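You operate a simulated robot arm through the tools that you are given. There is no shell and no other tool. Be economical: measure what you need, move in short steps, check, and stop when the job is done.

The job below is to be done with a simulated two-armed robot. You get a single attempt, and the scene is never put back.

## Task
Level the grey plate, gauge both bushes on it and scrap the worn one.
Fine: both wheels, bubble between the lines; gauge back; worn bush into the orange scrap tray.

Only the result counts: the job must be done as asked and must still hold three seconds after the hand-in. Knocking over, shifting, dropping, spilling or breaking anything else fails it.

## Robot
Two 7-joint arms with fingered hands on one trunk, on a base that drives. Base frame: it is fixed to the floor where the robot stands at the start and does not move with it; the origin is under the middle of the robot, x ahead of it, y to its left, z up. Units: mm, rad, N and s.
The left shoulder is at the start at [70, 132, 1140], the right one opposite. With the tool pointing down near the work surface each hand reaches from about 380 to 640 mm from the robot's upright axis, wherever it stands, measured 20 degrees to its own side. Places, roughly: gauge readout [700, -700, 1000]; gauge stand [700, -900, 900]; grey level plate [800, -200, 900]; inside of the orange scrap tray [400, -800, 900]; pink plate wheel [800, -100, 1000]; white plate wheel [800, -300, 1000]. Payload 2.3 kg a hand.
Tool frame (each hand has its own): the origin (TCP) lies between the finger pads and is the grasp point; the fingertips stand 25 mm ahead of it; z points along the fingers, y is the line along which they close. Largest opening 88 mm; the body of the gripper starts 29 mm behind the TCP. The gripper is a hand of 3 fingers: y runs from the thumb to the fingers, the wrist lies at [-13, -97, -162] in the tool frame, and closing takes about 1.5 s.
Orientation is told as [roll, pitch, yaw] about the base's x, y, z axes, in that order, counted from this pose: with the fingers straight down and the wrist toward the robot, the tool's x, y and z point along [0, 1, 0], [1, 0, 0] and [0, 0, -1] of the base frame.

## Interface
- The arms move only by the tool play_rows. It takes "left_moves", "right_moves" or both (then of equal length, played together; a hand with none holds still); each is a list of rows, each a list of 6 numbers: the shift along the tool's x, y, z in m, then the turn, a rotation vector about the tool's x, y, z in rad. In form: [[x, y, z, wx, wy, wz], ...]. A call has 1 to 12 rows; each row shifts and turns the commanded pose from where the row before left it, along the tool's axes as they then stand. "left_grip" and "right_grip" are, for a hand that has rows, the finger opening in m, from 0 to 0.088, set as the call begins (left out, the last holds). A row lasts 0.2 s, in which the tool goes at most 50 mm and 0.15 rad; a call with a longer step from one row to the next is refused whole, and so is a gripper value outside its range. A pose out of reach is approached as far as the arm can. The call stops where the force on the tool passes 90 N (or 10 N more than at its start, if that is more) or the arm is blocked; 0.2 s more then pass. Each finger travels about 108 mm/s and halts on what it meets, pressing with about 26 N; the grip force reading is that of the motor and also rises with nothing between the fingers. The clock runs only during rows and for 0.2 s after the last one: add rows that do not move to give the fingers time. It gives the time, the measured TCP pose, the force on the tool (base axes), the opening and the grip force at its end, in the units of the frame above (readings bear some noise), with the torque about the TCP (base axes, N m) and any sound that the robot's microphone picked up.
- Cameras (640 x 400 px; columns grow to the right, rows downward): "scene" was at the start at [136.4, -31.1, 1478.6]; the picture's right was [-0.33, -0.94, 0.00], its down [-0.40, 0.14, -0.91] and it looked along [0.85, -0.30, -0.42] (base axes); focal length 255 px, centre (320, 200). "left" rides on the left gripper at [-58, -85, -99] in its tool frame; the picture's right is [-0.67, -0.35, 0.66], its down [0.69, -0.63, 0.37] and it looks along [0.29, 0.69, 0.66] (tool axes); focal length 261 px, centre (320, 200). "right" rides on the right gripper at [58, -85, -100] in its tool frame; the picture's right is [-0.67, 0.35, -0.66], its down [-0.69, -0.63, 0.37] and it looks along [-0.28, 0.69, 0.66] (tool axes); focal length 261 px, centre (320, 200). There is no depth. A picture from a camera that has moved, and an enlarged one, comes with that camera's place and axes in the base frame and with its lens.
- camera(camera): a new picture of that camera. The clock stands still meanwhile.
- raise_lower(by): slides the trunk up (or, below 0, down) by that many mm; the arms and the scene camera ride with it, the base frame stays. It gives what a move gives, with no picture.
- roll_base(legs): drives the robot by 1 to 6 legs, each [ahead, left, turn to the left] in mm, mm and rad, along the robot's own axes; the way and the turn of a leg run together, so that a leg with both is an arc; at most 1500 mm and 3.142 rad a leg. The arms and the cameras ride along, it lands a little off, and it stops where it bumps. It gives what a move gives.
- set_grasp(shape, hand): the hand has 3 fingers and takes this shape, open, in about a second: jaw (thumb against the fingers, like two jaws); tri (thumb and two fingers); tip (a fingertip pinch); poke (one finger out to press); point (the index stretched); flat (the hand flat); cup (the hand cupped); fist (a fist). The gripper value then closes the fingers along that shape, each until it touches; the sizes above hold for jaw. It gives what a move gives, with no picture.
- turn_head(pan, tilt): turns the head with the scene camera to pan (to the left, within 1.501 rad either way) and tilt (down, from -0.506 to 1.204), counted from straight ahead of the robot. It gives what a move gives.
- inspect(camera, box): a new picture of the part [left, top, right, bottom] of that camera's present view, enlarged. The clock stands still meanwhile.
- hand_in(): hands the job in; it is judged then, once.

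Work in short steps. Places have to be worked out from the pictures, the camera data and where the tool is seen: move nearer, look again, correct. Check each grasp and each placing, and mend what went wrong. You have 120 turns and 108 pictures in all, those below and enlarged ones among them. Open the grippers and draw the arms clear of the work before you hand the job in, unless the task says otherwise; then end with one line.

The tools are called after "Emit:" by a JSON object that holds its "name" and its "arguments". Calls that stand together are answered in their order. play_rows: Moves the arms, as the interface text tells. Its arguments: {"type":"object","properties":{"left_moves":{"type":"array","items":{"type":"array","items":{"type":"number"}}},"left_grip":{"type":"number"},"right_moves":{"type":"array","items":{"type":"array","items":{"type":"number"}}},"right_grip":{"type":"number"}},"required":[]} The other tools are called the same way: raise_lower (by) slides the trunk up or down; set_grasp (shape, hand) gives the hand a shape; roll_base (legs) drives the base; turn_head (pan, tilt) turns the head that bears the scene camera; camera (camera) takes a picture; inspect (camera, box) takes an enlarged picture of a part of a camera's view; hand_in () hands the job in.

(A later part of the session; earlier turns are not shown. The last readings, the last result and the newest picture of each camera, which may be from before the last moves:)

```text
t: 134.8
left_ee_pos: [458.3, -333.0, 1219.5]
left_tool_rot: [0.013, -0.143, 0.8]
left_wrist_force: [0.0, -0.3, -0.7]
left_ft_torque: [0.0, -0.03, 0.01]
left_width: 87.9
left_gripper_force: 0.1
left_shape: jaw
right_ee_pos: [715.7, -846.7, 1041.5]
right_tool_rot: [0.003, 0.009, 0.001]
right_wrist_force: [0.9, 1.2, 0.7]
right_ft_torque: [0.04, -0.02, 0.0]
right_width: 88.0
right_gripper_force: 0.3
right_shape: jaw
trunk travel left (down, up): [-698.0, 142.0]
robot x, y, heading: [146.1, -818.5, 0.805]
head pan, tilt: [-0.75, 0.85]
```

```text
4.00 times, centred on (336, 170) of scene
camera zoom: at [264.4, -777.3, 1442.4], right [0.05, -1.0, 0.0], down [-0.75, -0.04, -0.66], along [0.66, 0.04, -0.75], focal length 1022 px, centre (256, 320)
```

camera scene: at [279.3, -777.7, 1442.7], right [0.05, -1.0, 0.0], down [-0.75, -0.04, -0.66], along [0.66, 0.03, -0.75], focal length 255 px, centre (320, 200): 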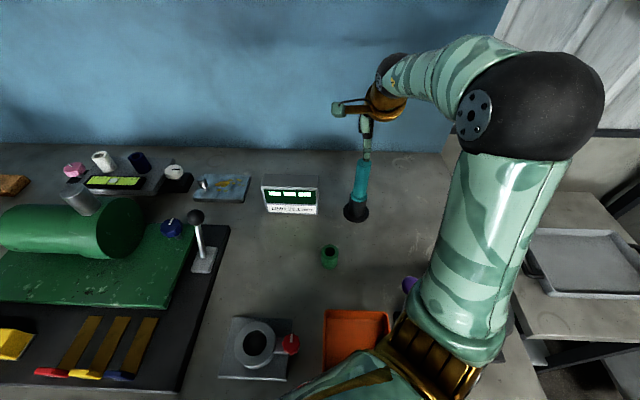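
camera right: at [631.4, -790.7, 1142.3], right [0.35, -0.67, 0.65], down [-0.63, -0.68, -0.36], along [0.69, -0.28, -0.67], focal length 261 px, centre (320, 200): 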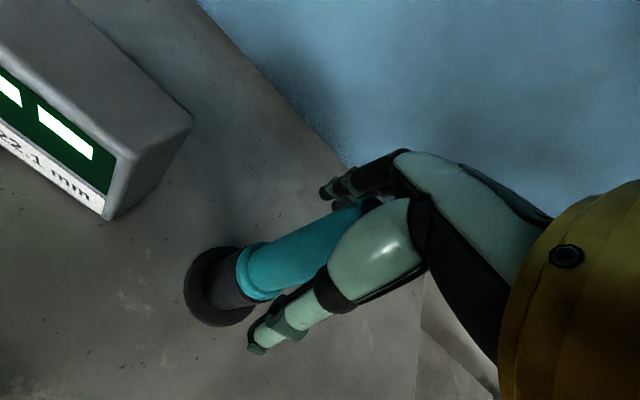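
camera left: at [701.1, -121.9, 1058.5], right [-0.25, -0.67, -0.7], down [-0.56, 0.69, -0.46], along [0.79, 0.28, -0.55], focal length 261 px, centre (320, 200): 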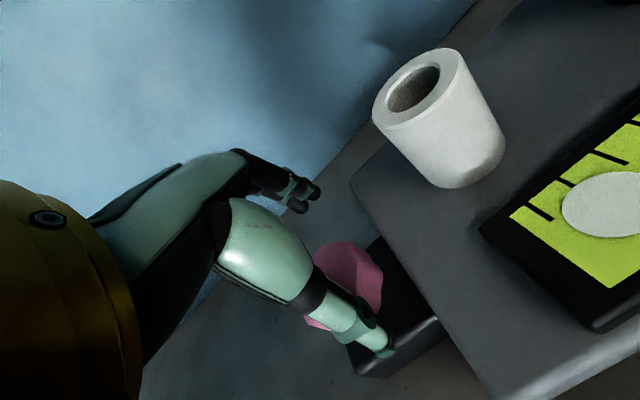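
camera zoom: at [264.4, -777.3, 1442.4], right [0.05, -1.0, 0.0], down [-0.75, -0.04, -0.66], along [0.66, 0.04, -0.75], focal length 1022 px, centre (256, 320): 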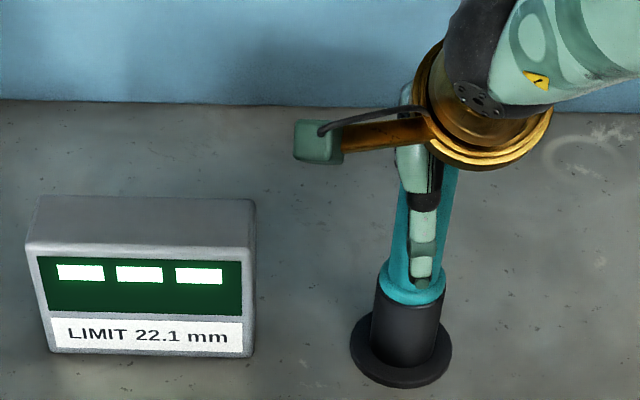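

The hand is now over the stand axis (711,-847). I'll close on the handle.

Emit:
{"name": "play_rows", "arguments": {"right_moves": [[0, 0, 0, 0, 0, 0], [0, 0, 0, 0, 0, 0], [0, 0, 0, 0, 0, 0], [0, 0, 0, 0, 0, 0], [0, 0, 0, 0, 0, 0], [0, 0, 0, 0, 0, 0]], "right_grip": 0.0}}

Emit:
{"name": "inspect", "arguments": {"camera": "right", "box": [160, 150, 416, 310]}}

```text
t: 136.2
left_ee_pos: [455.2, -331.8, 1220.9]
left_tool_rot: [0.008, -0.143, 0.8]
left_wrist_force: [-0.2, 0.8, -0.1]
left_ft_torque: [0.01, -0.01, -0.02]
left_width: 87.8
left_gripper_force: 0.0
left_shape: jaw
right_ee_pos: [711.4, -847.1, 1044.3]
right_tool_rot: [0.002, 0.004, 0.0]
right_wrist_force: [0.1, 0.3, 0.2]
right_ft_torque: [0.03, -0.01, -0.01]
right_width: 23.5
right_gripper_force: 26.4
right_shape: jaw
trunk travel left (down, up): [-698.0, 142.0]
robot x, y, heading: [145.9, -813.5, 0.806]
head pan, tilt: [-0.75, 0.85]
```

```text
2.50 times, centred on (288, 230) of right
camera zoom: at [627.3, -790.1, 1144.2], right [0.35, -0.67, 0.65], down [-0.63, -0.68, -0.36], along [0.69, -0.28, -0.67], focal length 652 px, centre (400, 125)
```

zoom: 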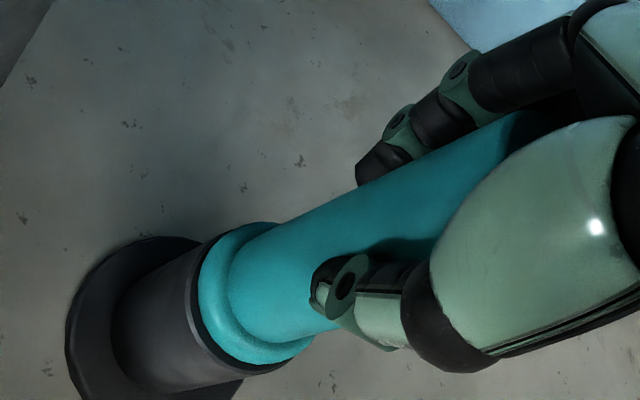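

Handle gripped at 23.5 mm with no side load; the seated pose is TCP (711.4,-847.1,1044.3). I'll lift straight up.

Emit:
{"name": "play_rows", "arguments": {"right_moves": [[0, 0, -0.015, 0, 0, 0], [0, 0, -0.02, 0, 0, 0], [0, 0, -0.025, 0, 0, 0], [0, 0, -0.025, 0, 0, 0], [0, 0, -0.025, 0, 0, 0], [0, 0, 0, 0, 0, 0]]}}

Emit:
{"name": "inspect", "arguments": {"camera": "scene", "box": [256, 110, 416, 210]}}

```text
t: 137.7
left_ee_pos: [455.1, -333.7, 1220.1]
left_tool_rot: [0.01, -0.143, 0.801]
left_wrist_force: [0.5, -0.8, -1.4]
left_ft_torque: [0.01, -0.01, -0.03]
left_width: 87.9
left_gripper_force: 0.1
left_shape: jaw
right_ee_pos: [721.3, -851.7, 1145.6]
right_tool_rot: [0.001, 0.006, 0.001]
right_wrist_force: [-0.3, -0.2, -2.2]
right_ft_torque: [0.02, 0.0, -0.01]
right_width: 23.1
right_gripper_force: 26.1
right_shape: jaw
right hand out of reach, approached as far as the arm can: row 5
trunk travel left (down, up): [-698.0, 142.0]
robot x, y, heading: [149.5, -818.2, 0.805]
head pan, tilt: [-0.75, 0.85]
```

```text
4.00 times, centred on (336, 160) of scene
camera zoom: at [260.2, -776.8, 1442.7], right [0.05, -1.0, 0.0], down [-0.75, -0.04, -0.66], along [0.66, 0.04, -0.75], focal length 1022 px, centre (256, 360)
```

zoom: 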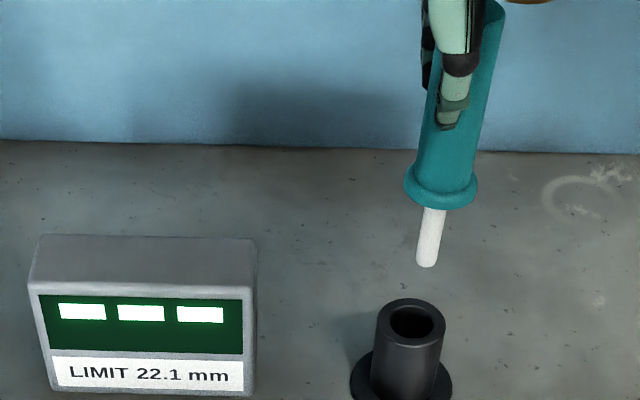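

The gauge is out: a white plug below a flange, and the stand is undisturbed. I'll raise the trunk 70 mm for clearance and drive back to stand in front of the bushes.

Emit:
{"name": "raise_lower", "arguments": {"by": 70}}

Emit:
{"name": "roll_base", "arguments": {"legs": [[438, 409, 0]]}}

Emit:
{"name": "camera", "arguments": {"camera": "scene"}}

Emit:
{"name": "camera", "arguments": {"camera": "right"}}

```text
t: 138.7
left_ee_pos: [455.4, -332.8, 1292.4]
left_tool_rot: [0.012, -0.144, 0.798]
left_wrist_force: [-0.1, -0.1, 0.6]
left_ft_torque: [0.01, 0.01, -0.01]
left_width: 87.9
left_gripper_force: 0.1
left_shape: jaw
right_ee_pos: [719.9, -852.2, 1215.3]
right_tool_rot: [0.004, 0.006, 0.0]
right_wrist_force: [-0.3, 0.9, -2.1]
right_ft_torque: [-0.04, 0.03, 0.01]
right_width: 23.1
right_gripper_force: 25.8
right_shape: jaw
trunk travel left (down, up): [-768.0, 72.0]
robot x, y, heading: [146.8, -815.6, 0.8]
head pan, tilt: [-0.75, 0.85]
```

```text
t: 142.1
left_ee_pos: [458.5, 262.9, 1292.8]
left_tool_rot: [0.01, -0.144, 0.807]
left_wrist_force: [0.5, -0.1, -0.1]
left_ft_torque: [0.0, 0.0, -0.03]
left_width: 88.0
left_gripper_force: 0.2
left_shape: jaw
right_ee_pos: [727.8, -254.8, 1215.3]
right_tool_rot: [0.004, 0.006, 0.005]
right_wrist_force: [-0.4, -0.1, -2.6]
right_ft_torque: [0.01, -0.01, -0.03]
right_width: 23.1
right_gripper_force: 25.9
right_shape: jaw
trunk travel left (down, up): [-768.0, 72.0]
robot x, y, heading: [153.1, -218.6, 0.813]
head pan, tilt: [-0.75, 0.85]
```

```text
33 pictures are left
camera scene: at [266.6, -182.9, 1512.8], right [0.06, -1.0, 0.0], down [-0.75, -0.04, -0.66], along [0.66, 0.04, -0.75], focal length 255 px, centre (320, 200)
```

scene: 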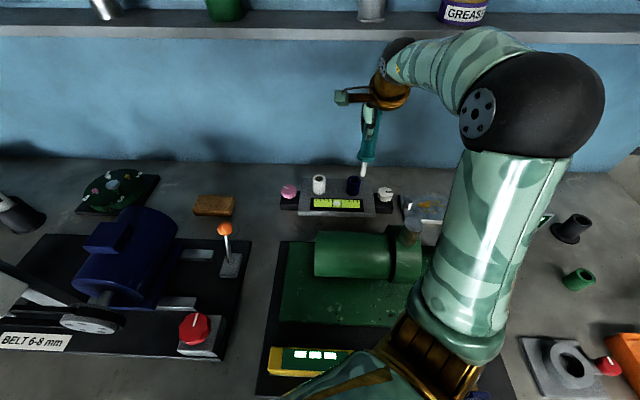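

```text
32 pictures are left
camera right: at [643.3, -197.9, 1314.8], right [0.36, -0.67, 0.65], down [-0.63, -0.69, -0.36], along [0.69, -0.28, -0.67], focal length 261 px, centre (320, 200)
```

right: 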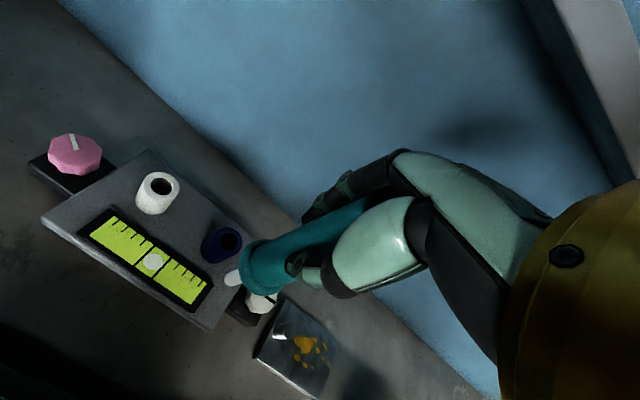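

I see both bushes below; navy top ≈ (801,-245), white ≈ (798,-147). I'll move the gauge over the navy bush, lower the trunk 50 mm, and compare the plug tip with the bore.

Emit:
{"name": "play_rows", "arguments": {"right_moves": [[0.005, 0.0365, 0, 0, 0, 0], [0.005, 0.0365, 0, 0, 0, 0], [0, 0, 0, 0, 0, 0]]}}

Emit:
{"name": "raise_lower", "arguments": {"by": -55}}

Emit:
{"name": "inspect", "arguments": {"camera": "right", "box": [100, 160, 356, 320]}}

Emit:
{"name": "inspect", "arguments": {"camera": "scene", "box": [280, 100, 440, 200]}}

```text
t: 142.9
left_ee_pos: [457.8, 264.3, 1292.6]
left_tool_rot: [0.008, -0.143, 0.807]
left_wrist_force: [-0.3, 0.6, 0.0]
left_ft_torque: [-0.01, 0.02, 0.01]
left_width: 87.8
left_gripper_force: 0.2
left_shape: jaw
right_ee_pos: [800.2, -242.1, 1215.7]
right_tool_rot: [0.002, 0.004, 0.005]
right_wrist_force: [0.4, -1.2, -1.8]
right_ft_torque: [0.0, 0.01, 0.03]
right_width: 23.0
right_gripper_force: 25.9
right_shape: jaw
trunk travel left (down, up): [-768.0, 72.0]
robot x, y, heading: [153.8, -221.9, 0.808]
head pan, tilt: [-0.75, 0.85]
```

```text
t: 143.9
left_ee_pos: [458.4, 265.0, 1236.3]
left_tool_rot: [0.01, -0.142, 0.807]
left_wrist_force: [-0.1, -0.1, -0.1]
left_ft_torque: [0.02, 0.02, -0.01]
left_width: 87.7
left_gripper_force: 0.0
left_shape: jaw
right_ee_pos: [801.4, -241.2, 1159.5]
right_tool_rot: [0.003, 0.008, 0.006]
right_wrist_force: [1.0, 0.5, -1.5]
right_ft_torque: [0.0, 0.0, -0.02]
right_width: 22.9
right_gripper_force: 26.6
right_shape: jaw
trunk travel left (down, up): [-713.0, 127.0]
robot x, y, heading: [154.5, -220.8, 0.811]
head pan, tilt: [-0.75, 0.85]
```

```text
2.50 times, centred on (228, 240) of right
camera zoom: at [716.2, -185.3, 1259.7], right [0.36, -0.67, 0.65], down [-0.63, -0.69, -0.36], along [0.69, -0.28, -0.67], focal length 652 px, centre (550, 100)
```

zoom: 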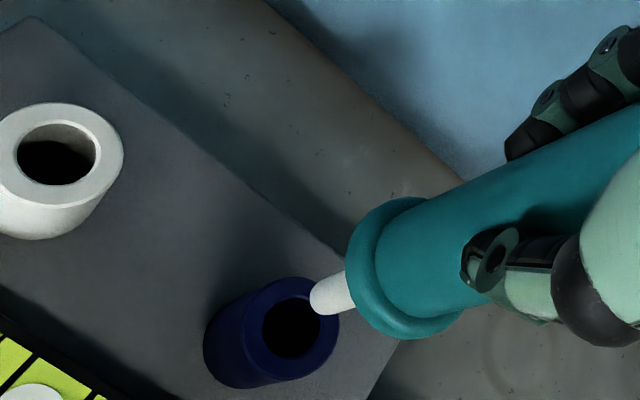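

```text
4.00 times, centred on (360, 150) of scene
camera zoom: at [266.8, -181.2, 1457.7], right [0.06, -1.0, 0.0], down [-0.75, -0.04, -0.66], along [0.66, 0.04, -0.75], focal length 1022 px, centre (160, 400)
```

zoom: 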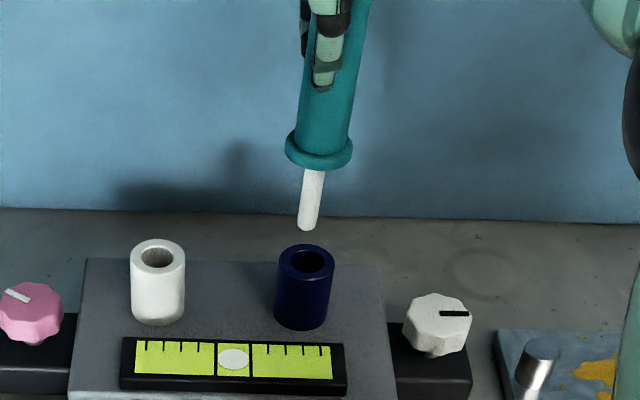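

The triangulated navy bore top is at ≈ (797,-245,1005); the plug tip is at (801,-241,1029). I'll correct by (−4.5,−4) and come down 15 mm to verify.

Emit:
{"name": "play_rows", "arguments": {"right_moves": [[-0.004, -0.0045, 0.0, 0, 0, 0], [0, 0, 0.015, 0, 0, 0], [0, 0, 0, 0, 0, 0]]}}

Emit:
{"name": "inspect", "arguments": {"camera": "right", "box": [164, 200, 292, 280]}}

Emit:
{"name": "inspect", "arguments": {"camera": "scene", "box": [326, 130, 390, 170]}}

```text
t: 144.7
left_ee_pos: [459.4, 263.9, 1236.9]
left_tool_rot: [0.011, -0.143, 0.807]
left_wrist_force: [-0.2, -0.2, -0.4]
left_ft_torque: [0.0, 0.01, 0.01]
left_width: 87.8
left_gripper_force: 0.1
left_shape: jaw
right_ee_pos: [796.2, -245.5, 1145.0]
right_tool_rot: [0.002, 0.004, 0.004]
right_wrist_force: [0.9, 0.0, -1.9]
right_ft_torque: [-0.01, 0.02, -0.01]
right_width: 23.1
right_gripper_force: 26.5
right_shape: jaw
trunk travel left (down, up): [-713.0, 127.0]
robot x, y, heading: [151.2, -221.9, 0.813]
head pan, tilt: [-0.75, 0.85]
```

```text
5.00 times, centred on (228, 240) of right
camera zoom: at [712.1, -189.0, 1245.1], right [0.36, -0.67, 0.65], down [-0.63, -0.69, -0.36], along [0.69, -0.28, -0.67], focal length 1303 px, centre (780, 0)
```

zoom: 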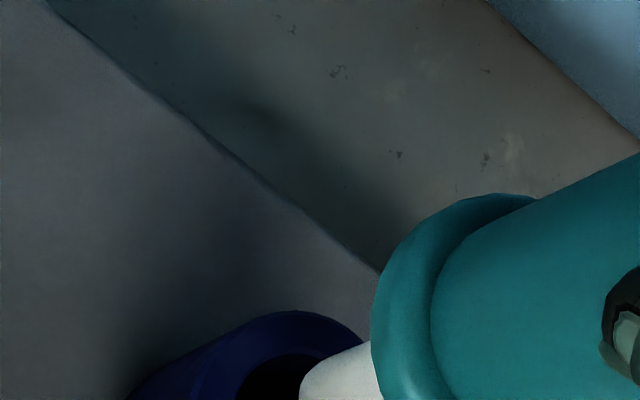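

```text
10.00 times, centred on (358, 150) of scene
camera zoom: at [266.8, -180.8, 1457.7], right [0.06, -1.0, 0.0], down [-0.75, -0.05, -0.66], along [0.66, 0.04, -0.75], focal length 2554 px, centre (-60, 700)
```

zoom: 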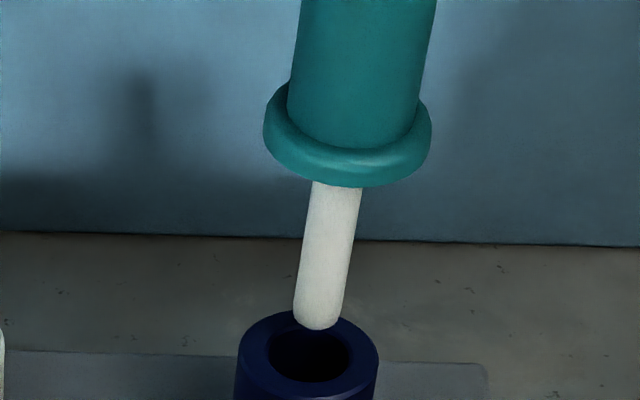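

The tip is nearly over the bore. I'll make a small correction (−2,+1.5) and lower in steps, watching the force.

Emit:
{"name": "play_rows", "arguments": {"right_moves": [[0.0015, -0.002, 0.0, 0, 0, 0], [0, 0, 0.01, 0, 0, 0], [0, 0, 0.01, 0, 0, 0], [0, 0, 0, 0, 0, 0]]}}

Emit:
{"name": "inspect", "arguments": {"camera": "scene", "box": [326, 130, 390, 170]}}

```text
t: 145.7
left_ee_pos: [459.2, 263.9, 1237.1]
left_tool_rot: [0.01, -0.144, 0.808]
left_wrist_force: [0.3, 0.0, -0.7]
left_ft_torque: [-0.01, 0.0, 0.02]
left_width: 88.0
left_gripper_force: 0.1
left_shape: jaw
right_ee_pos: [793.9, -245.5, 1125.3]
right_tool_rot: [0.001, 0.007, 0.005]
right_wrist_force: [0.4, -0.1, -1.6]
right_ft_torque: [0.02, 0.0, -0.03]
right_width: 23.1
right_gripper_force: 25.7
right_shape: jaw
trunk travel left (down, up): [-713.0, 127.0]
robot x, y, heading: [153.0, -224.1, 0.813]
head pan, tilt: [-0.75, 0.85]
```

```text
10.00 times, centred on (358, 150) of scene
camera zoom: at [266.6, -181.0, 1457.7], right [0.06, -1.0, 0.0], down [-0.75, -0.05, -0.66], along [0.66, 0.04, -0.75], focal length 2554 px, centre (-60, 700)
```

zoom: 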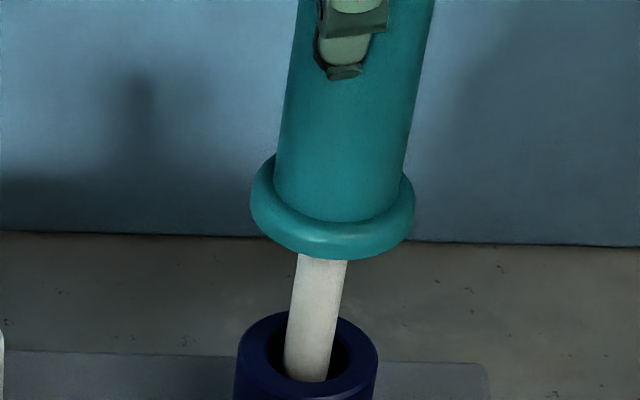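

The plug is at the bore with its tip slightly toward the front rim. I'll shift +3 mm in x and go down another 15 mm.

Emit:
{"name": "play_rows", "arguments": {"right_moves": [[0, 0.003, 0.0, 0, 0, 0], [0, 0, 0.008, 0, 0, 0], [0, 0, 0.008, 0, 0, 0], [0, 0, 0, 0, 0, 0]]}}

Emit:
{"name": "inspect", "arguments": {"camera": "scene", "box": [326, 130, 390, 170]}}

```text
t: 146.7
left_ee_pos: [458.9, 263.6, 1237.3]
left_tool_rot: [0.011, -0.142, 0.804]
left_wrist_force: [0.2, 0.8, -1.1]
left_ft_torque: [0.03, 0.02, 0.0]
left_width: 88.0
left_gripper_force: 0.0
left_shape: jaw
right_ee_pos: [796.9, -245.0, 1108.4]
right_tool_rot: [0.004, 0.008, 0.005]
right_wrist_force: [-0.1, 0.1, -2.0]
right_ft_torque: [0.01, 0.01, 0.03]
right_width: 23.0
right_gripper_force: 25.9
right_shape: jaw
trunk travel left (down, up): [-713.0, 127.0]
robot x, y, heading: [152.9, -219.6, 0.809]
head pan, tilt: [-0.75, 0.85]
```

```text
10.00 times, centred on (358, 150) of scene
camera zoom: at [266.7, -181.0, 1457.7], right [0.06, -1.0, 0.0], down [-0.75, -0.05, -0.66], along [0.66, 0.04, -0.75], focal length 2554 px, centre (-60, 700)
```

zoom: 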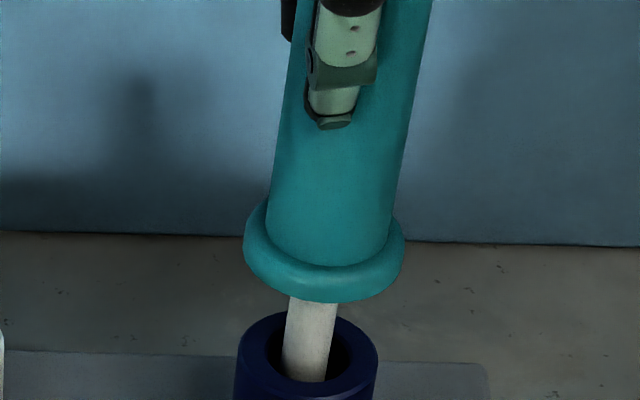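

The plug is inside the bore with no contact. I'll lower ~18 mm more and read the gauge.

Emit:
{"name": "play_rows", "arguments": {"right_moves": [[0, 0, 0.006, 0, 0, 0], [0, 0, 0.006, 0, 0, 0], [0, 0, 0.006, 0, 0, 0], [0, 0, 0, 0, 0, 0], [0, 0, 0, 0, 0, 0]]}}

Emit:
{"name": "turn_head", "arguments": {"pan": -1.1, "tilt": 0.8}}

Emit:
{"name": "camera", "arguments": {"camera": "scene"}}

```text
t: 147.9
left_ee_pos: [459.8, 264.0, 1236.2]
left_tool_rot: [0.012, -0.143, 0.806]
left_wrist_force: [0.3, -0.8, 0.2]
left_ft_torque: [-0.01, 0.0, -0.01]
left_width: 87.6
left_gripper_force: 0.0
left_shape: jaw
right_ee_pos: [798.3, -244.6, 1091.9]
right_tool_rot: [0.004, 0.006, 0.005]
right_wrist_force: [-0.6, -0.4, -2.4]
right_ft_torque: [0.03, -0.02, 0.01]
right_width: 22.9
right_gripper_force: 25.7
right_shape: jaw
trunk travel left (down, up): [-713.0, 127.0]
robot x, y, heading: [153.8, -219.1, 0.818]
head pan, tilt: [-0.75, 0.85]
```

```text
t: 148.7
left_ee_pos: [459.6, 263.5, 1237.0]
left_tool_rot: [0.01, -0.145, 0.805]
left_wrist_force: [0.0, 0.3, 0.3]
left_ft_torque: [-0.01, 0.01, 0.0]
left_width: 87.8
left_gripper_force: 0.0
left_shape: jaw
right_ee_pos: [796.8, -245.0, 1091.9]
right_tool_rot: [0.005, 0.006, 0.003]
right_wrist_force: [0.2, 0.8, -2.1]
right_ft_torque: [-0.03, 0.03, 0.02]
right_width: 23.2
right_gripper_force: 26.4
right_shape: jaw
trunk travel left (down, up): [-713.0, 127.0]
robot x, y, heading: [151.9, -219.7, 0.809]
head pan, tilt: [-1.1, 0.799]
```

```text
25 pictures are left
camera scene: at [266.0, -208.6, 1461.7], right [-0.28, -0.96, 0.0], down [-0.69, 0.2, -0.7], along [0.67, -0.2, -0.72], focal length 255 px, centre (320, 200)
```

scene: 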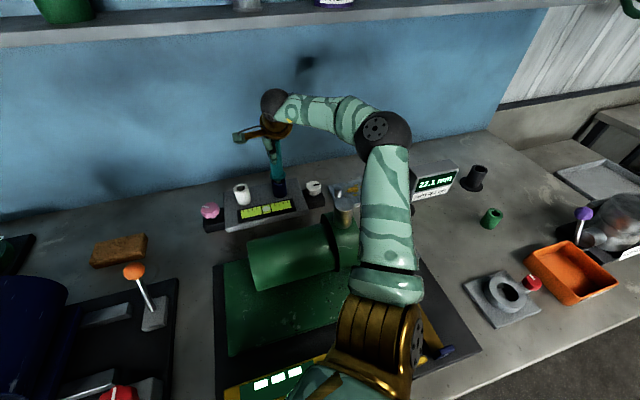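

The readout is visible and showing a value, so I'll zoom in.

Emit:
{"name": "inspect", "arguments": {"camera": "scene", "box": [404, 155, 468, 205]}}

```text
8.00 times, centred on (436, 180) of scene
camera zoom: at [266.0, -208.6, 1461.7], right [-0.28, -0.96, 0.0], down [-0.69, 0.2, -0.7], along [0.67, -0.2, -0.72], focal length 2044 px, centre (-608, 360)
```

zoom: 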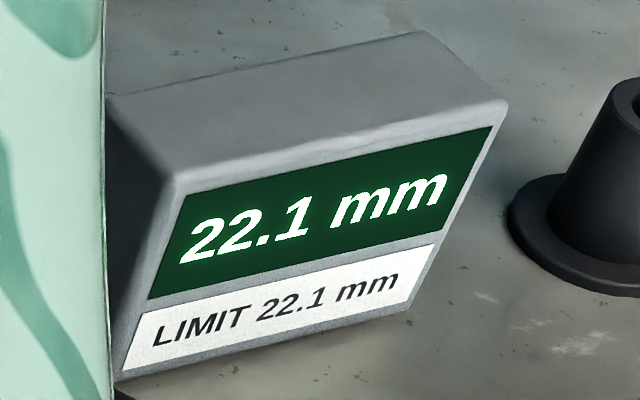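

Navy reads 22.1 mm, right at the limit. I'll withdraw the gauge straight up and move over the white bush (Δ≈−3,+99.5).

Emit:
{"name": "play_rows", "arguments": {"right_moves": [[0, 0, -0.015, 0, 0, 0], [0, 0, -0.02, 0, 0, 0], [0, 0, -0.02, 0, 0, 0], [0, 0, -0.02, 0, 0, 0], [0.033, -0.001, 0, 0, 0, 0], [0.033, -0.001, 0, 0, 0, 0], [0.0335, -0.001, 0, 0, 0, 0], [0, 0, 0, 0, 0, 0]]}}

Emit:
{"name": "inspect", "arguments": {"camera": "scene", "box": [210, 150, 306, 210]}}

```text
t: 150.5
left_ee_pos: [459.2, 265.2, 1236.5]
left_tool_rot: [0.009, -0.144, 0.804]
left_wrist_force: [0.0, 0.2, 1.8]
left_ft_torque: [-0.02, 0.02, 0.02]
left_width: 88.1
left_gripper_force: 0.1
left_shape: jaw
right_ee_pos: [792.8, -145.8, 1166.3]
right_tool_rot: [0.003, 0.007, 0.004]
right_wrist_force: [0.1, -0.7, -1.5]
right_ft_torque: [0.03, 0.01, -0.03]
right_width: 23.0
right_gripper_force: 26.2
right_shape: jaw
trunk travel left (down, up): [-713.0, 127.0]
robot x, y, heading: [153.4, -219.7, 0.808]
head pan, tilt: [-1.1, 0.799]
```

```text
6.67 times, centred on (258, 180) of scene
camera zoom: at [266.0, -209.1, 1461.7], right [-0.28, -0.96, 0.0], down [-0.69, 0.2, -0.7], along [0.67, -0.2, -0.72], focal length 1703 px, centre (733, 333)
```

zoom: 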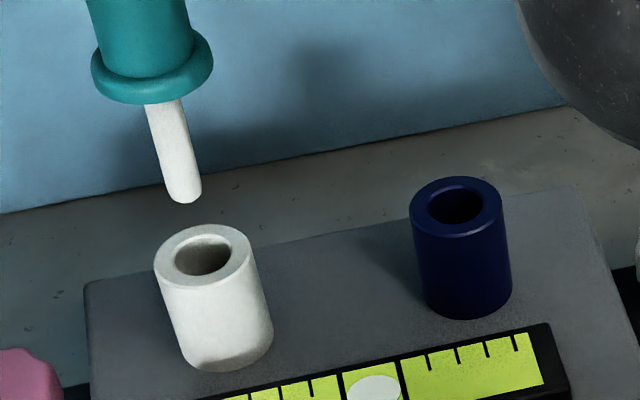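

The extrapolated plug path lands on the bore, about 3 mm too near. I'll shift +2.5 mm in x and descend 45 mm.

Emit:
{"name": "play_rows", "arguments": {"right_moves": [[0, 0.0025, 0.01, 0, 0, 0], [0, 0, 0.01, 0, 0, 0], [0, 0, 0.01, 0, 0, 0], [0, 0, 0.008, 0, 0, 0], [0, 0, 0.007, 0, 0, 0], [0, 0, 0, 0, 0, 0]]}}

Emit:
{"name": "inspect", "arguments": {"camera": "scene", "box": [210, 150, 306, 210]}}

```text
t: 151.9
left_ee_pos: [458.5, 264.4, 1236.7]
left_tool_rot: [0.01, -0.143, 0.806]
left_wrist_force: [-0.4, -0.3, 0.2]
left_ft_torque: [-0.04, 0.02, -0.02]
left_width: 87.8
left_gripper_force: 0.0
left_shape: jaw
right_ee_pos: [795.1, -144.6, 1121.9]
right_tool_rot: [0.005, 0.007, 0.006]
right_wrist_force: [-0.1, 0.8, -1.7]
right_ft_torque: [0.01, -0.03, 0.02]
right_width: 22.9
right_gripper_force: 25.5
right_shape: jaw
trunk travel left (down, up): [-713.0, 127.0]
robot x, y, heading: [152.1, -222.5, 0.813]
head pan, tilt: [-1.1, 0.799]
```

```text
6.67 times, centred on (258, 180) of scene
camera zoom: at [265.9, -208.5, 1461.7], right [-0.28, -0.96, 0.0], down [-0.69, 0.2, -0.7], along [0.67, -0.2, -0.72], focal length 1703 px, centre (733, 333)
```

zoom: 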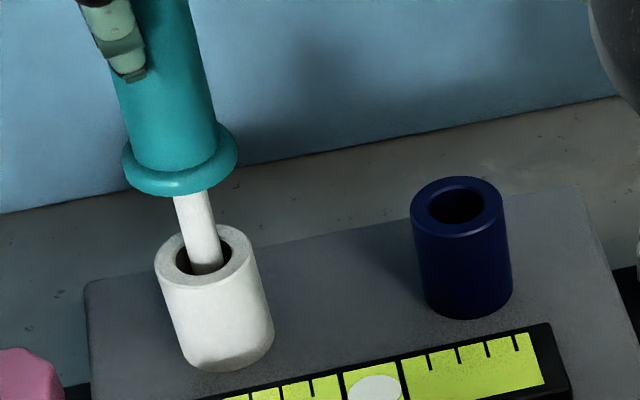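

The plug has entered the bore without contact. I'll lower 30 mm to the same depth as before and read.

Emit:
{"name": "play_rows", "arguments": {"right_moves": [[0, 0, 0.008, 0, 0, 0], [0, 0, 0.008, 0, 0, 0], [0, 0, 0.008, 0, 0, 0], [0, 0, 0.006, 0, 0, 0], [0, 0, 0, 0, 0, 0], [0, 0, 0, 0, 0, 0], [0, 0, 0, 0, 0, 0]]}}

Emit:
{"name": "inspect", "arguments": {"camera": "scene", "box": [404, 155, 468, 205]}}

```text
t: 153.5
left_ee_pos: [458.9, 264.7, 1236.1]
left_tool_rot: [0.011, -0.144, 0.806]
left_wrist_force: [-0.2, -0.5, -0.3]
left_ft_torque: [-0.01, -0.02, -0.01]
left_width: 87.8
left_gripper_force: 0.0
left_shape: jaw
right_ee_pos: [794.9, -144.7, 1091.8]
right_tool_rot: [0.004, 0.007, 0.005]
right_wrist_force: [0.6, 0.4, -1.6]
right_ft_torque: [0.0, -0.02, -0.02]
right_width: 22.8
right_gripper_force: 25.8
right_shape: jaw
trunk travel left (down, up): [-713.0, 127.0]
robot x, y, heading: [154.2, -221.8, 0.807]
head pan, tilt: [-1.1, 0.799]
```

```text
8.00 times, centred on (436, 180) of scene
camera zoom: at [266.1, -208.5, 1461.7], right [-0.29, -0.96, 0.0], down [-0.69, 0.2, -0.7], along [0.67, -0.2, -0.72], focal length 2044 px, centre (-608, 360)
```

zoom: 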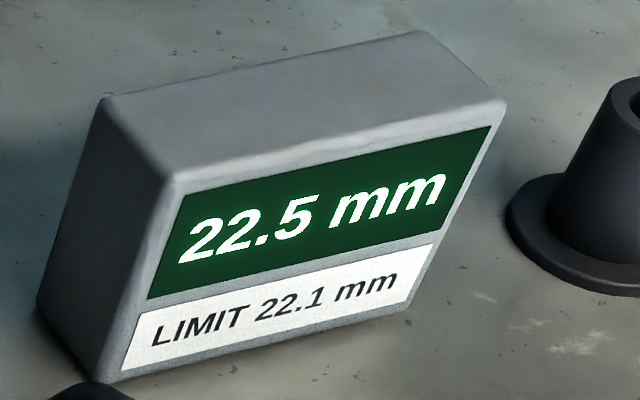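

White reads 22.5 mm, above the 22.1 limit, so the white bush is the worn one. I'll withdraw the gauge, tuck the arm as for the trip here, raise the trunk and drive back to the stand.

Emit:
{"name": "play_rows", "arguments": {"right_moves": [[0, 0, -0.015, 0, 0, 0], [0, 0, -0.02, 0, 0, 0], [0, 0, -0.02, 0, 0, 0], [0, 0, -0.02, 0, 0, 0], [-0.036, 0, 0, 0, 0, 0], [-0.036, -0.016, 0, 0, 0, 0], [-0.036, -0.025, 0, 0, 0, 0], [0, -0.025, 0, 0, 0, 0], [0, 0, 0, 0, 0, 0]]}}

Emit:
{"name": "raise_lower", "arguments": {"by": 50}}

Emit:
{"name": "roll_base", "arguments": {"legs": [[-438, -404, 0]]}}

Emit:
{"name": "turn_head", "arguments": {"pan": -0.75, "tilt": 0.85}}

Emit:
{"name": "inspect", "arguments": {"camera": "scene", "box": [256, 110, 416, 210]}}

Emit:
{"name": "inspect", "arguments": {"camera": "right", "box": [100, 160, 356, 320]}}

```text
t: 155.5
left_ee_pos: [459.4, 263.6, 1236.2]
left_tool_rot: [0.011, -0.142, 0.806]
left_wrist_force: [-0.5, 0.5, 0.2]
left_ft_torque: [0.0, 0.04, -0.02]
left_width: 88.1
left_gripper_force: 0.0
left_shape: jaw
right_ee_pos: [730.0, -254.4, 1166.2]
right_tool_rot: [0.003, 0.007, 0.006]
right_wrist_force: [0.5, -1.3, -2.2]
right_ft_torque: [0.03, 0.03, 0.02]
right_width: 22.8
right_gripper_force: 25.6
right_shape: jaw
trunk travel left (down, up): [-713.0, 127.0]
robot x, y, heading: [155.7, -221.6, 0.809]
head pan, tilt: [-1.1, 0.799]
```

```text
t: 156.4
left_ee_pos: [458.9, 264.2, 1286.3]
left_tool_rot: [0.009, -0.144, 0.806]
left_wrist_force: [0.1, -0.5, 0.0]
left_ft_torque: [-0.04, 0.01, 0.0]
left_width: 88.1
left_gripper_force: 0.1
left_shape: jaw
right_ee_pos: [730.9, -253.9, 1216.2]
right_tool_rot: [0.004, 0.007, 0.007]
right_wrist_force: [-0.5, 0.1, -2.2]
right_ft_torque: [0.0, -0.01, -0.01]
right_width: 23.0
right_gripper_force: 26.1
right_shape: jaw
trunk travel left (down, up): [-763.0, 77.0]
robot x, y, heading: [153.4, -220.6, 0.815]
head pan, tilt: [-1.1, 0.799]
```

```text
t: 159.8
left_ee_pos: [449.1, -326.7, 1287.0]
left_tool_rot: [0.009, -0.142, 0.806]
left_wrist_force: [-0.4, -0.2, 0.3]
left_ft_torque: [0.0, 0.01, 0.01]
left_width: 88.0
left_gripper_force: 0.0
left_shape: jaw
right_ee_pos: [719.4, -844.8, 1214.9]
right_tool_rot: [0.001, 0.008, 0.005]
right_wrist_force: [-0.5, -0.2, -1.5]
right_ft_torque: [0.0, -0.02, -0.04]
right_width: 22.7
right_gripper_force: 26.4
right_shape: jaw
trunk travel left (down, up): [-763.0, 77.0]
robot x, y, heading: [142.9, -814.4, 0.811]
head pan, tilt: [-1.1, 0.799]
```

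```text
t: 160.6
left_ee_pos: [448.8, -328.4, 1285.7]
left_tool_rot: [0.011, -0.144, 0.805]
left_wrist_force: [-0.4, -0.1, -1.3]
left_ft_torque: [-0.02, -0.02, -0.03]
left_width: 87.7
left_gripper_force: 0.0
left_shape: jaw
right_ee_pos: [719.3, -846.1, 1215.6]
right_tool_rot: [0.005, 0.005, 0.005]
right_wrist_force: [0.0, 0.7, -1.4]
right_ft_torque: [0.02, 0.04, -0.02]
right_width: 22.7
right_gripper_force: 25.9
right_shape: jaw
trunk travel left (down, up): [-763.0, 77.0]
robot x, y, heading: [145.5, -816.3, 0.808]
head pan, tilt: [-0.75, 0.85]
```

```text
4.00 times, centred on (336, 160) of scene
camera zoom: at [256.0, -773.7, 1507.8], right [0.06, -1.0, 0.0], down [-0.75, -0.04, -0.66], along [0.66, 0.04, -0.75], focal length 1022 px, centre (256, 360)
```

zoom: 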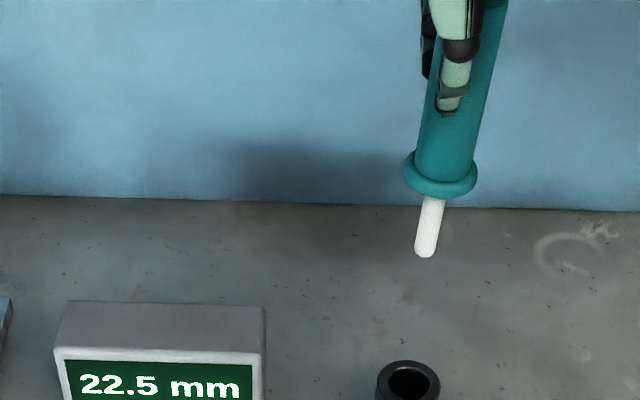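

```text
2.50 times, centred on (228, 240) of right
camera zoom: at [635.4, -788.9, 1315.9], right [0.36, -0.67, 0.65], down [-0.63, -0.69, -0.36], along [0.69, -0.28, -0.67], focal length 652 px, centre (550, 100)
```

zoom: 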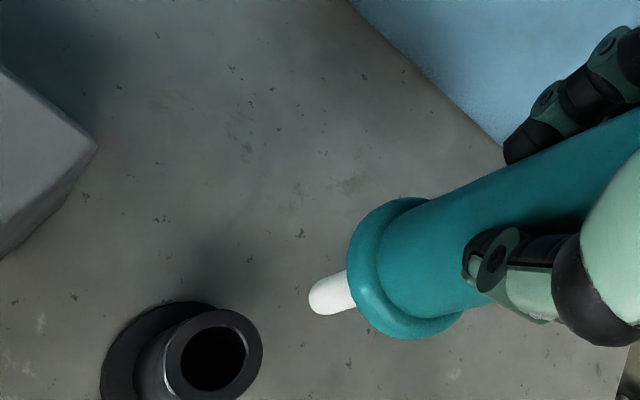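

The stand is right ahead at ≈ (713,-848). I'll lower the trunk 50 mm and the arm 45 mm, nudging toward it, then check alignment close up.

Emit:
{"name": "raise_lower", "arguments": {"by": -50}}

Emit:
{"name": "play_rows", "arguments": {"right_moves": [[0, 0, 0.02, 0, 0, 0], [0, 0, 0.02, 0, 0, 0], [-0.0015, -0.006, 0.007, 0, 0, 0], [0, 0, 0, 0, 0, 0]]}}

Emit:
{"name": "inspect", "arguments": {"camera": "scene", "box": [304, 130, 400, 190]}}

Emit:
{"name": "inspect", "arguments": {"camera": "right", "box": [100, 180, 356, 340]}}

```text
t: 161.5
left_ee_pos: [448.5, -327.5, 1236.1]
left_tool_rot: [0.011, -0.143, 0.806]
left_wrist_force: [-0.7, 0.6, 0.1]
left_ft_torque: [-0.02, 0.01, -0.01]
left_width: 87.9
left_gripper_force: 0.0
left_shape: jaw
right_ee_pos: [719.8, -845.7, 1166.9]
right_tool_rot: [0.004, 0.007, 0.006]
right_wrist_force: [-0.5, -0.1, -1.6]
right_ft_torque: [0.0, 0.0, 0.02]
right_width: 22.7
right_gripper_force: 25.9
right_shape: jaw
trunk travel left (down, up): [-713.0, 127.0]
robot x, y, heading: [142.7, -814.1, 0.812]
head pan, tilt: [-0.75, 0.85]
```

```text
t: 162.5
left_ee_pos: [448.7, -327.3, 1236.9]
left_tool_rot: [0.012, -0.142, 0.806]
left_wrist_force: [0.5, 0.2, -0.2]
left_ft_torque: [0.01, -0.02, 0.01]
left_width: 88.2
left_gripper_force: 0.0
left_shape: jaw
right_ee_pos: [713.5, -846.1, 1120.0]
right_tool_rot: [0.004, 0.008, 0.005]
right_wrist_force: [-0.4, 0.4, -1.1]
right_ft_torque: [0.02, 0.03, 0.01]
right_width: 22.8
right_gripper_force: 25.9
right_shape: jaw
trunk travel left (down, up): [-713.0, 127.0]
robot x, y, heading: [141.6, -816.8, 0.81]
head pan, tilt: [-0.75, 0.85]
```

```text
6.67 times, centred on (352, 160) of scene
camera zoom: at [256.0, -773.2, 1457.7], right [0.06, -1.0, 0.0], down [-0.75, -0.04, -0.66], along [0.66, 0.04, -0.75], focal length 1703 px, centre (107, 467)
```

zoom: 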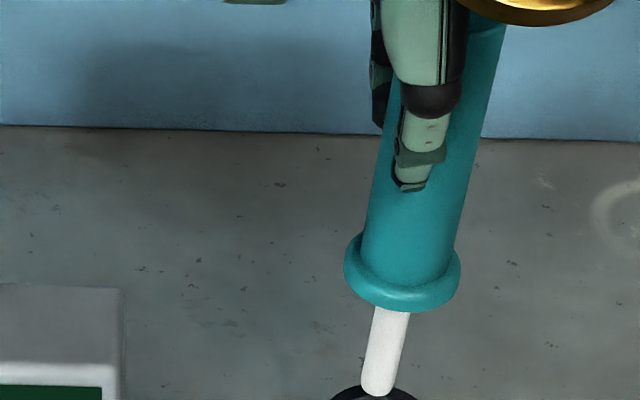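

```text
2.50 times, centred on (228, 260) of right
camera zoom: at [629.1, -789.7, 1219.2], right [0.36, -0.67, 0.65], down [-0.63, -0.69, -0.36], along [0.69, -0.28, -0.67], focal length 652 px, centre (550, 50)
```

zoom: 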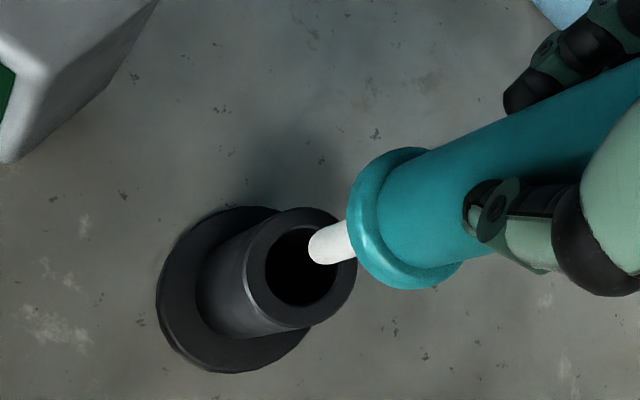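

The tip is almost above the hole (offset ≈ −1.5,−2 mm). I'll correct, lower 35 mm and check.

Emit:
{"name": "play_rows", "arguments": {"right_moves": [[-0.002, -0.0015, 0.005, 0, 0, 0], [0, 0, 0.01, 0, 0, 0], [0, 0, 0.01, 0, 0, 0], [0, 0, 0.01, 0, 0, 0], [0, 0, 0, 0, 0, 0]]}}

Emit:
{"name": "inspect", "arguments": {"camera": "scene", "box": [304, 150, 400, 210]}}

```text
t: 163.7
left_ee_pos: [449.2, -329.3, 1235.8]
left_tool_rot: [0.01, -0.144, 0.807]
left_wrist_force: [0.9, -0.3, 0.5]
left_ft_torque: [-0.02, -0.02, -0.02]
left_width: 88.1
left_gripper_force: 0.1
left_shape: jaw
right_ee_pos: [711.5, -849.5, 1084.3]
right_tool_rot: [0.002, 0.007, 0.006]
right_wrist_force: [-1.0, -0.2, -1.7]
right_ft_torque: [0.0, -0.02, 0.01]
right_width: 22.4
right_gripper_force: 26.3
right_shape: jaw
trunk travel left (down, up): [-713.0, 127.0]
robot x, y, heading: [147.5, -817.0, 0.808]
head pan, tilt: [-0.75, 0.85]
```

```text
6.67 times, centred on (352, 180) of scene
camera zoom: at [256.0, -773.3, 1457.7], right [0.06, -1.0, 0.0], down [-0.75, -0.04, -0.66], along [0.66, 0.04, -0.75], focal length 1703 px, centre (107, 333)
```

zoom: 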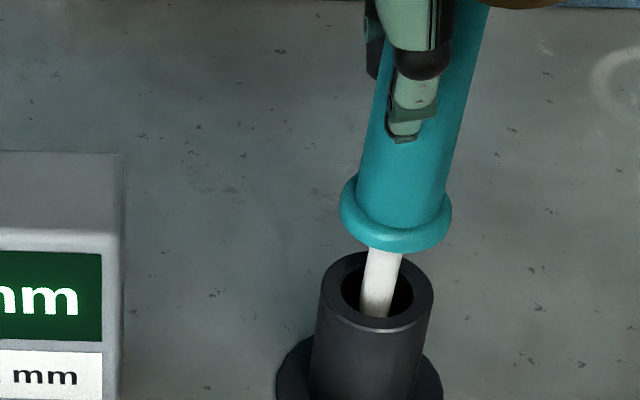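

The plug is inside the stand. I'll nudge +1.5 mm in x and lower 38 mm, watching the force.

Emit:
{"name": "play_rows", "arguments": {"right_moves": [[0, 0.0015, 0.01, 0, 0, 0], [0, 0, 0.01, 0, 0, 0], [0, 0, 0.01, 0, 0, 0], [0, 0, 0.005, 0, 0, 0], [0, 0, 0.003, 0, 0, 0], [0, 0, 0, 0, 0, 0]]}}

Emit:
{"name": "inspect", "arguments": {"camera": "scene", "box": [304, 150, 400, 210]}}

```text
t: 165.1
left_ee_pos: [448.8, -328.0, 1236.8]
left_tool_rot: [0.01, -0.142, 0.807]
left_wrist_force: [0.5, -1.3, -0.5]
left_ft_torque: [0.0, -0.04, 0.0]
left_width: 87.9
left_gripper_force: 0.0
left_shape: jaw
right_ee_pos: [712.2, -848.6, 1046.4]
right_tool_rot: [0.004, 0.007, 0.006]
right_wrist_force: [1.1, 0.4, -1.5]
right_ft_torque: [0.05, 0.0, 0.03]
right_width: 22.7
right_gripper_force: 26.2
right_shape: jaw
trunk travel left (down, up): [-713.0, 127.0]
robot x, y, heading: [141.9, -812.4, 0.809]
head pan, tilt: [-0.75, 0.85]
```

```text
6.67 times, centred on (352, 180) of scene
camera zoom: at [256.0, -773.3, 1457.7], right [0.06, -1.0, 0.0], down [-0.75, -0.04, -0.66], along [0.66, 0.04, -0.75], focal length 1703 px, centre (107, 333)
```

zoom: 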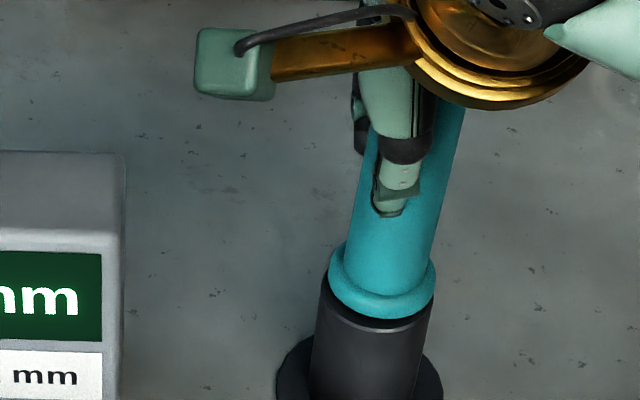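

It's nearly seated. I'll go down 3 mm more, open, and withdraw upward.

Emit:
{"name": "play_rows", "arguments": {"right_moves": [[0, 0, 0.0015, 0, 0, 0], [0, 0, 0.0015, 0, 0, 0], [0, 0, 0, 0, 0, 0]]}}

Emit:
{"name": "play_rows", "arguments": {"right_moves": [[0, 0, 0, 0, 0, 0], [0, 0, 0, 0, 0, 0], [0, 0, 0, 0, 0, 0], [0, 0, 0, 0, 0, 0], [0, 0, 0, 0, 0, 0], [0, 0, -0.02, 0, 0, 0], [0, 0, -0.03, 0, 0, 0], [0, 0, -0.03, 0, 0, 0], [0, 0, -0.03, 0, 0, 0], [0, 0, 0, 0, 0, 0]], "right_grip": 0.088}}

Emit:
{"name": "raise_lower", "arguments": {"by": 60}}

Emit:
{"name": "camera", "arguments": {"camera": "scene"}}

```text
t: 165.9
left_ee_pos: [447.5, -327.9, 1236.9]
left_tool_rot: [0.009, -0.143, 0.806]
left_wrist_force: [0.8, 0.6, 0.0]
left_ft_torque: [-0.04, 0.01, -0.03]
left_width: 87.8
left_gripper_force: 0.0
left_shape: jaw
right_ee_pos: [713.4, -847.2, 1043.3]
right_tool_rot: [0.004, 0.003, 0.007]
right_wrist_force: [0.2, 2.5, 2.7]
right_ft_torque: [-0.01, -0.09, 0.04]
right_width: 22.8
right_gripper_force: 26.0
right_shape: jaw
trunk travel left (down, up): [-713.0, 127.0]
robot x, y, heading: [144.8, -813.2, 0.808]
head pan, tilt: [-0.75, 0.85]
```

```text
t: 168.1
left_ee_pos: [448.7, -328.3, 1236.3]
left_tool_rot: [0.01, -0.143, 0.805]
left_wrist_force: [-0.8, 1.5, -0.3]
left_ft_torque: [-0.01, 0.02, 0.0]
left_width: 88.0
left_gripper_force: 0.1
left_shape: jaw
right_ee_pos: [713.3, -849.6, 1154.2]
right_tool_rot: [0.002, 0.007, 0.005]
right_wrist_force: [0.0, 0.0, -0.5]
right_ft_torque: [-0.02, -0.02, 0.02]
right_width: 87.7
right_gripper_force: 0.0
right_shape: jaw
trunk travel left (down, up): [-713.0, 127.0]
robot x, y, heading: [142.4, -812.2, 0.807]
head pan, tilt: [-0.75, 0.85]
```

```text
t: 169.1
left_ee_pos: [448.4, -328.2, 1296.3]
left_tool_rot: [0.011, -0.143, 0.806]
left_wrist_force: [-0.7, 0.1, -1.0]
left_ft_torque: [-0.03, -0.05, 0.01]
left_width: 88.2
left_gripper_force: 0.0
left_shape: jaw
right_ee_pos: [714.4, -848.9, 1213.9]
right_tool_rot: [0.002, 0.005, 0.004]
right_wrist_force: [-0.7, 0.3, -0.3]
right_ft_torque: [-0.04, -0.04, 0.02]
right_width: 87.6
right_gripper_force: 0.0
right_shape: jaw
trunk travel left (down, up): [-773.0, 67.0]
robot x, y, heading: [143.0, -814.1, 0.81]
head pan, tilt: [-0.75, 0.85]
```

```text
14 pictures are left
camera scene: at [255.5, -773.1, 1517.8], right [0.06, -1.0, 0.0], down [-0.75, -0.04, -0.66], along [0.66, 0.04, -0.75], focal length 255 px, centre (320, 200)
```

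scene: 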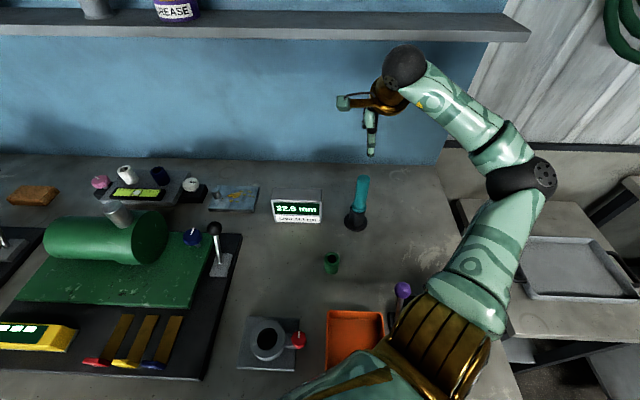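

The gauge is back upright in its stand. Now I'll drive back to the plate and position the open hand above the white bush.

Emit:
{"name": "roll_base", "arguments": {"legs": [[436, 405, 0]]}}

Emit:
{"name": "play_rows", "arguments": {"right_moves": [[0.03, 0.0235, 0, 0, 0, 0], [0.04, 0.0235, 0, 0, 0, 0], [0.04, 0.0235, 0, 0, 0, 0], [0, 0, 0, 0, 0, 0]]}}

Emit:
{"name": "raise_lower", "arguments": {"by": -75}}

Emit:
{"name": "inspect", "arguments": {"camera": "right", "box": [100, 160, 356, 320]}}

```text
t: 172.5
left_ee_pos: [455.0, 263.9, 1297.3]
left_tool_rot: [0.01, -0.145, 0.81]
left_wrist_force: [-0.1, -0.2, 0.8]
left_ft_torque: [-0.02, 0.02, 0.0]
left_width: 87.9
left_gripper_force: 0.0
left_shape: jaw
right_ee_pos: [721.8, -256.2, 1213.9]
right_tool_rot: [0.004, 0.007, 0.01]
right_wrist_force: [-0.8, 0.6, -0.6]
right_ft_torque: [0.0, 0.04, 0.04]
right_width: 87.7
right_gripper_force: 0.1
right_shape: jaw
trunk travel left (down, up): [-773.0, 67.0]
robot x, y, heading: [153.6, -220.2, 0.813]
head pan, tilt: [-0.75, 0.85]
```

```text
t: 173.5
left_ee_pos: [455.0, 263.9, 1296.9]
left_tool_rot: [0.011, -0.144, 0.81]
left_wrist_force: [0.0, 0.6, -0.8]
left_ft_torque: [0.03, 0.0, -0.01]
left_width: 88.0
left_gripper_force: 0.0
left_shape: jaw
right_ee_pos: [792.5, -143.7, 1214.1]
right_tool_rot: [0.003, 0.004, 0.01]
right_wrist_force: [-0.4, -0.4, -0.1]
right_ft_torque: [0.03, -0.03, 0.02]
right_width: 87.6
right_gripper_force: 0.0
right_shape: jaw
trunk travel left (down, up): [-773.0, 67.0]
robot x, y, heading: [155.8, -219.4, 0.816]
head pan, tilt: [-0.75, 0.85]
```

```text
t: 174.6
left_ee_pos: [455.4, 265.4, 1221.5]
left_tool_rot: [0.01, -0.145, 0.81]
left_wrist_force: [0.9, 0.4, 0.2]
left_ft_torque: [0.01, 0.0, 0.01]
left_width: 88.0
left_gripper_force: 0.1
left_shape: jaw
right_ee_pos: [792.5, -143.7, 1138.9]
right_tool_rot: [0.003, 0.005, 0.008]
right_wrist_force: [-0.2, -0.1, 0.4]
right_ft_torque: [0.03, 0.0, -0.01]
right_width: 87.6
right_gripper_force: 0.2
right_shape: jaw
trunk travel left (down, up): [-698.0, 142.0]
robot x, y, heading: [151.4, -221.8, 0.816]
head pan, tilt: [-0.75, 0.85]
```

```text
2.50 times, centred on (228, 240) of right
camera zoom: at [708.0, -86.9, 1238.4], right [0.36, -0.67, 0.65], down [-0.63, -0.69, -0.36], along [0.69, -0.28, -0.67], focal length 652 px, centre (550, 100)
```

zoom: 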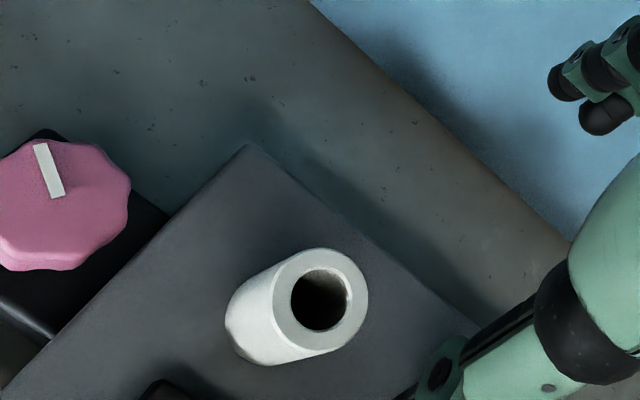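

The white bush is directly below. I'll descend to TCP z≈982 and close gently on it.

Emit:
{"name": "play_rows", "arguments": {"right_moves": [[0, 0.002, 0.03, 0, 0, 0], [0, 0, 0.03, 0, 0, 0], [0, 0, 0.03, 0, 0, 0], [0, 0, 0.025, 0, 0, 0], [0, 0, 0.02, 0, 0, 0], [0, 0, 0.012, 0, 0, 0], [0, 0, 0.01, 0, 0, 0], [0, 0, 0, 0, 0, 0]]}}

Emit:
{"name": "camera", "arguments": {"camera": "right"}}

```text
t: 176.4
left_ee_pos: [454.2, 264.5, 1222.9]
left_tool_rot: [0.008, -0.144, 0.81]
left_wrist_force: [0.9, 0.7, -0.3]
left_ft_torque: [-0.02, -0.02, 0.03]
left_width: 87.7
left_gripper_force: 0.0
left_shape: jaw
right_ee_pos: [792.7, -143.4, 983.0]
right_tool_rot: [0.005, 0.003, 0.009]
right_wrist_force: [3.5, 0.1, 9.7]
right_ft_torque: [-0.02, 0.41, -0.04]
right_width: 88.2
right_gripper_force: 0.0
right_shape: jaw
trunk travel left (down, up): [-698.0, 142.0]
robot x, y, heading: [153.0, -220.8, 0.811]
head pan, tilt: [-0.75, 0.85]
```

```text
12 pictures are left
camera right: at [707.4, -86.4, 1082.6], right [0.36, -0.67, 0.65], down [-0.62, -0.69, -0.37], along [0.7, -0.28, -0.66], focal length 261 px, centre (320, 200)
```

right: 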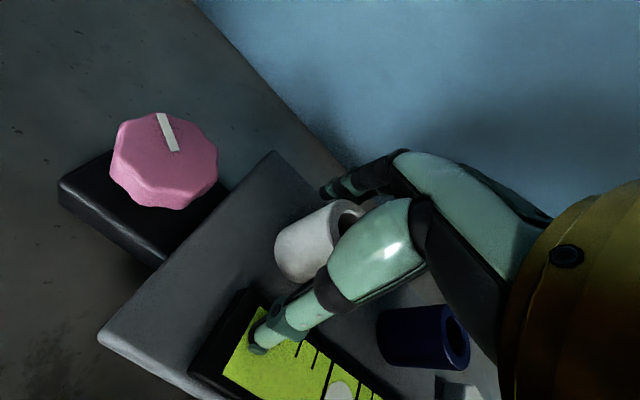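

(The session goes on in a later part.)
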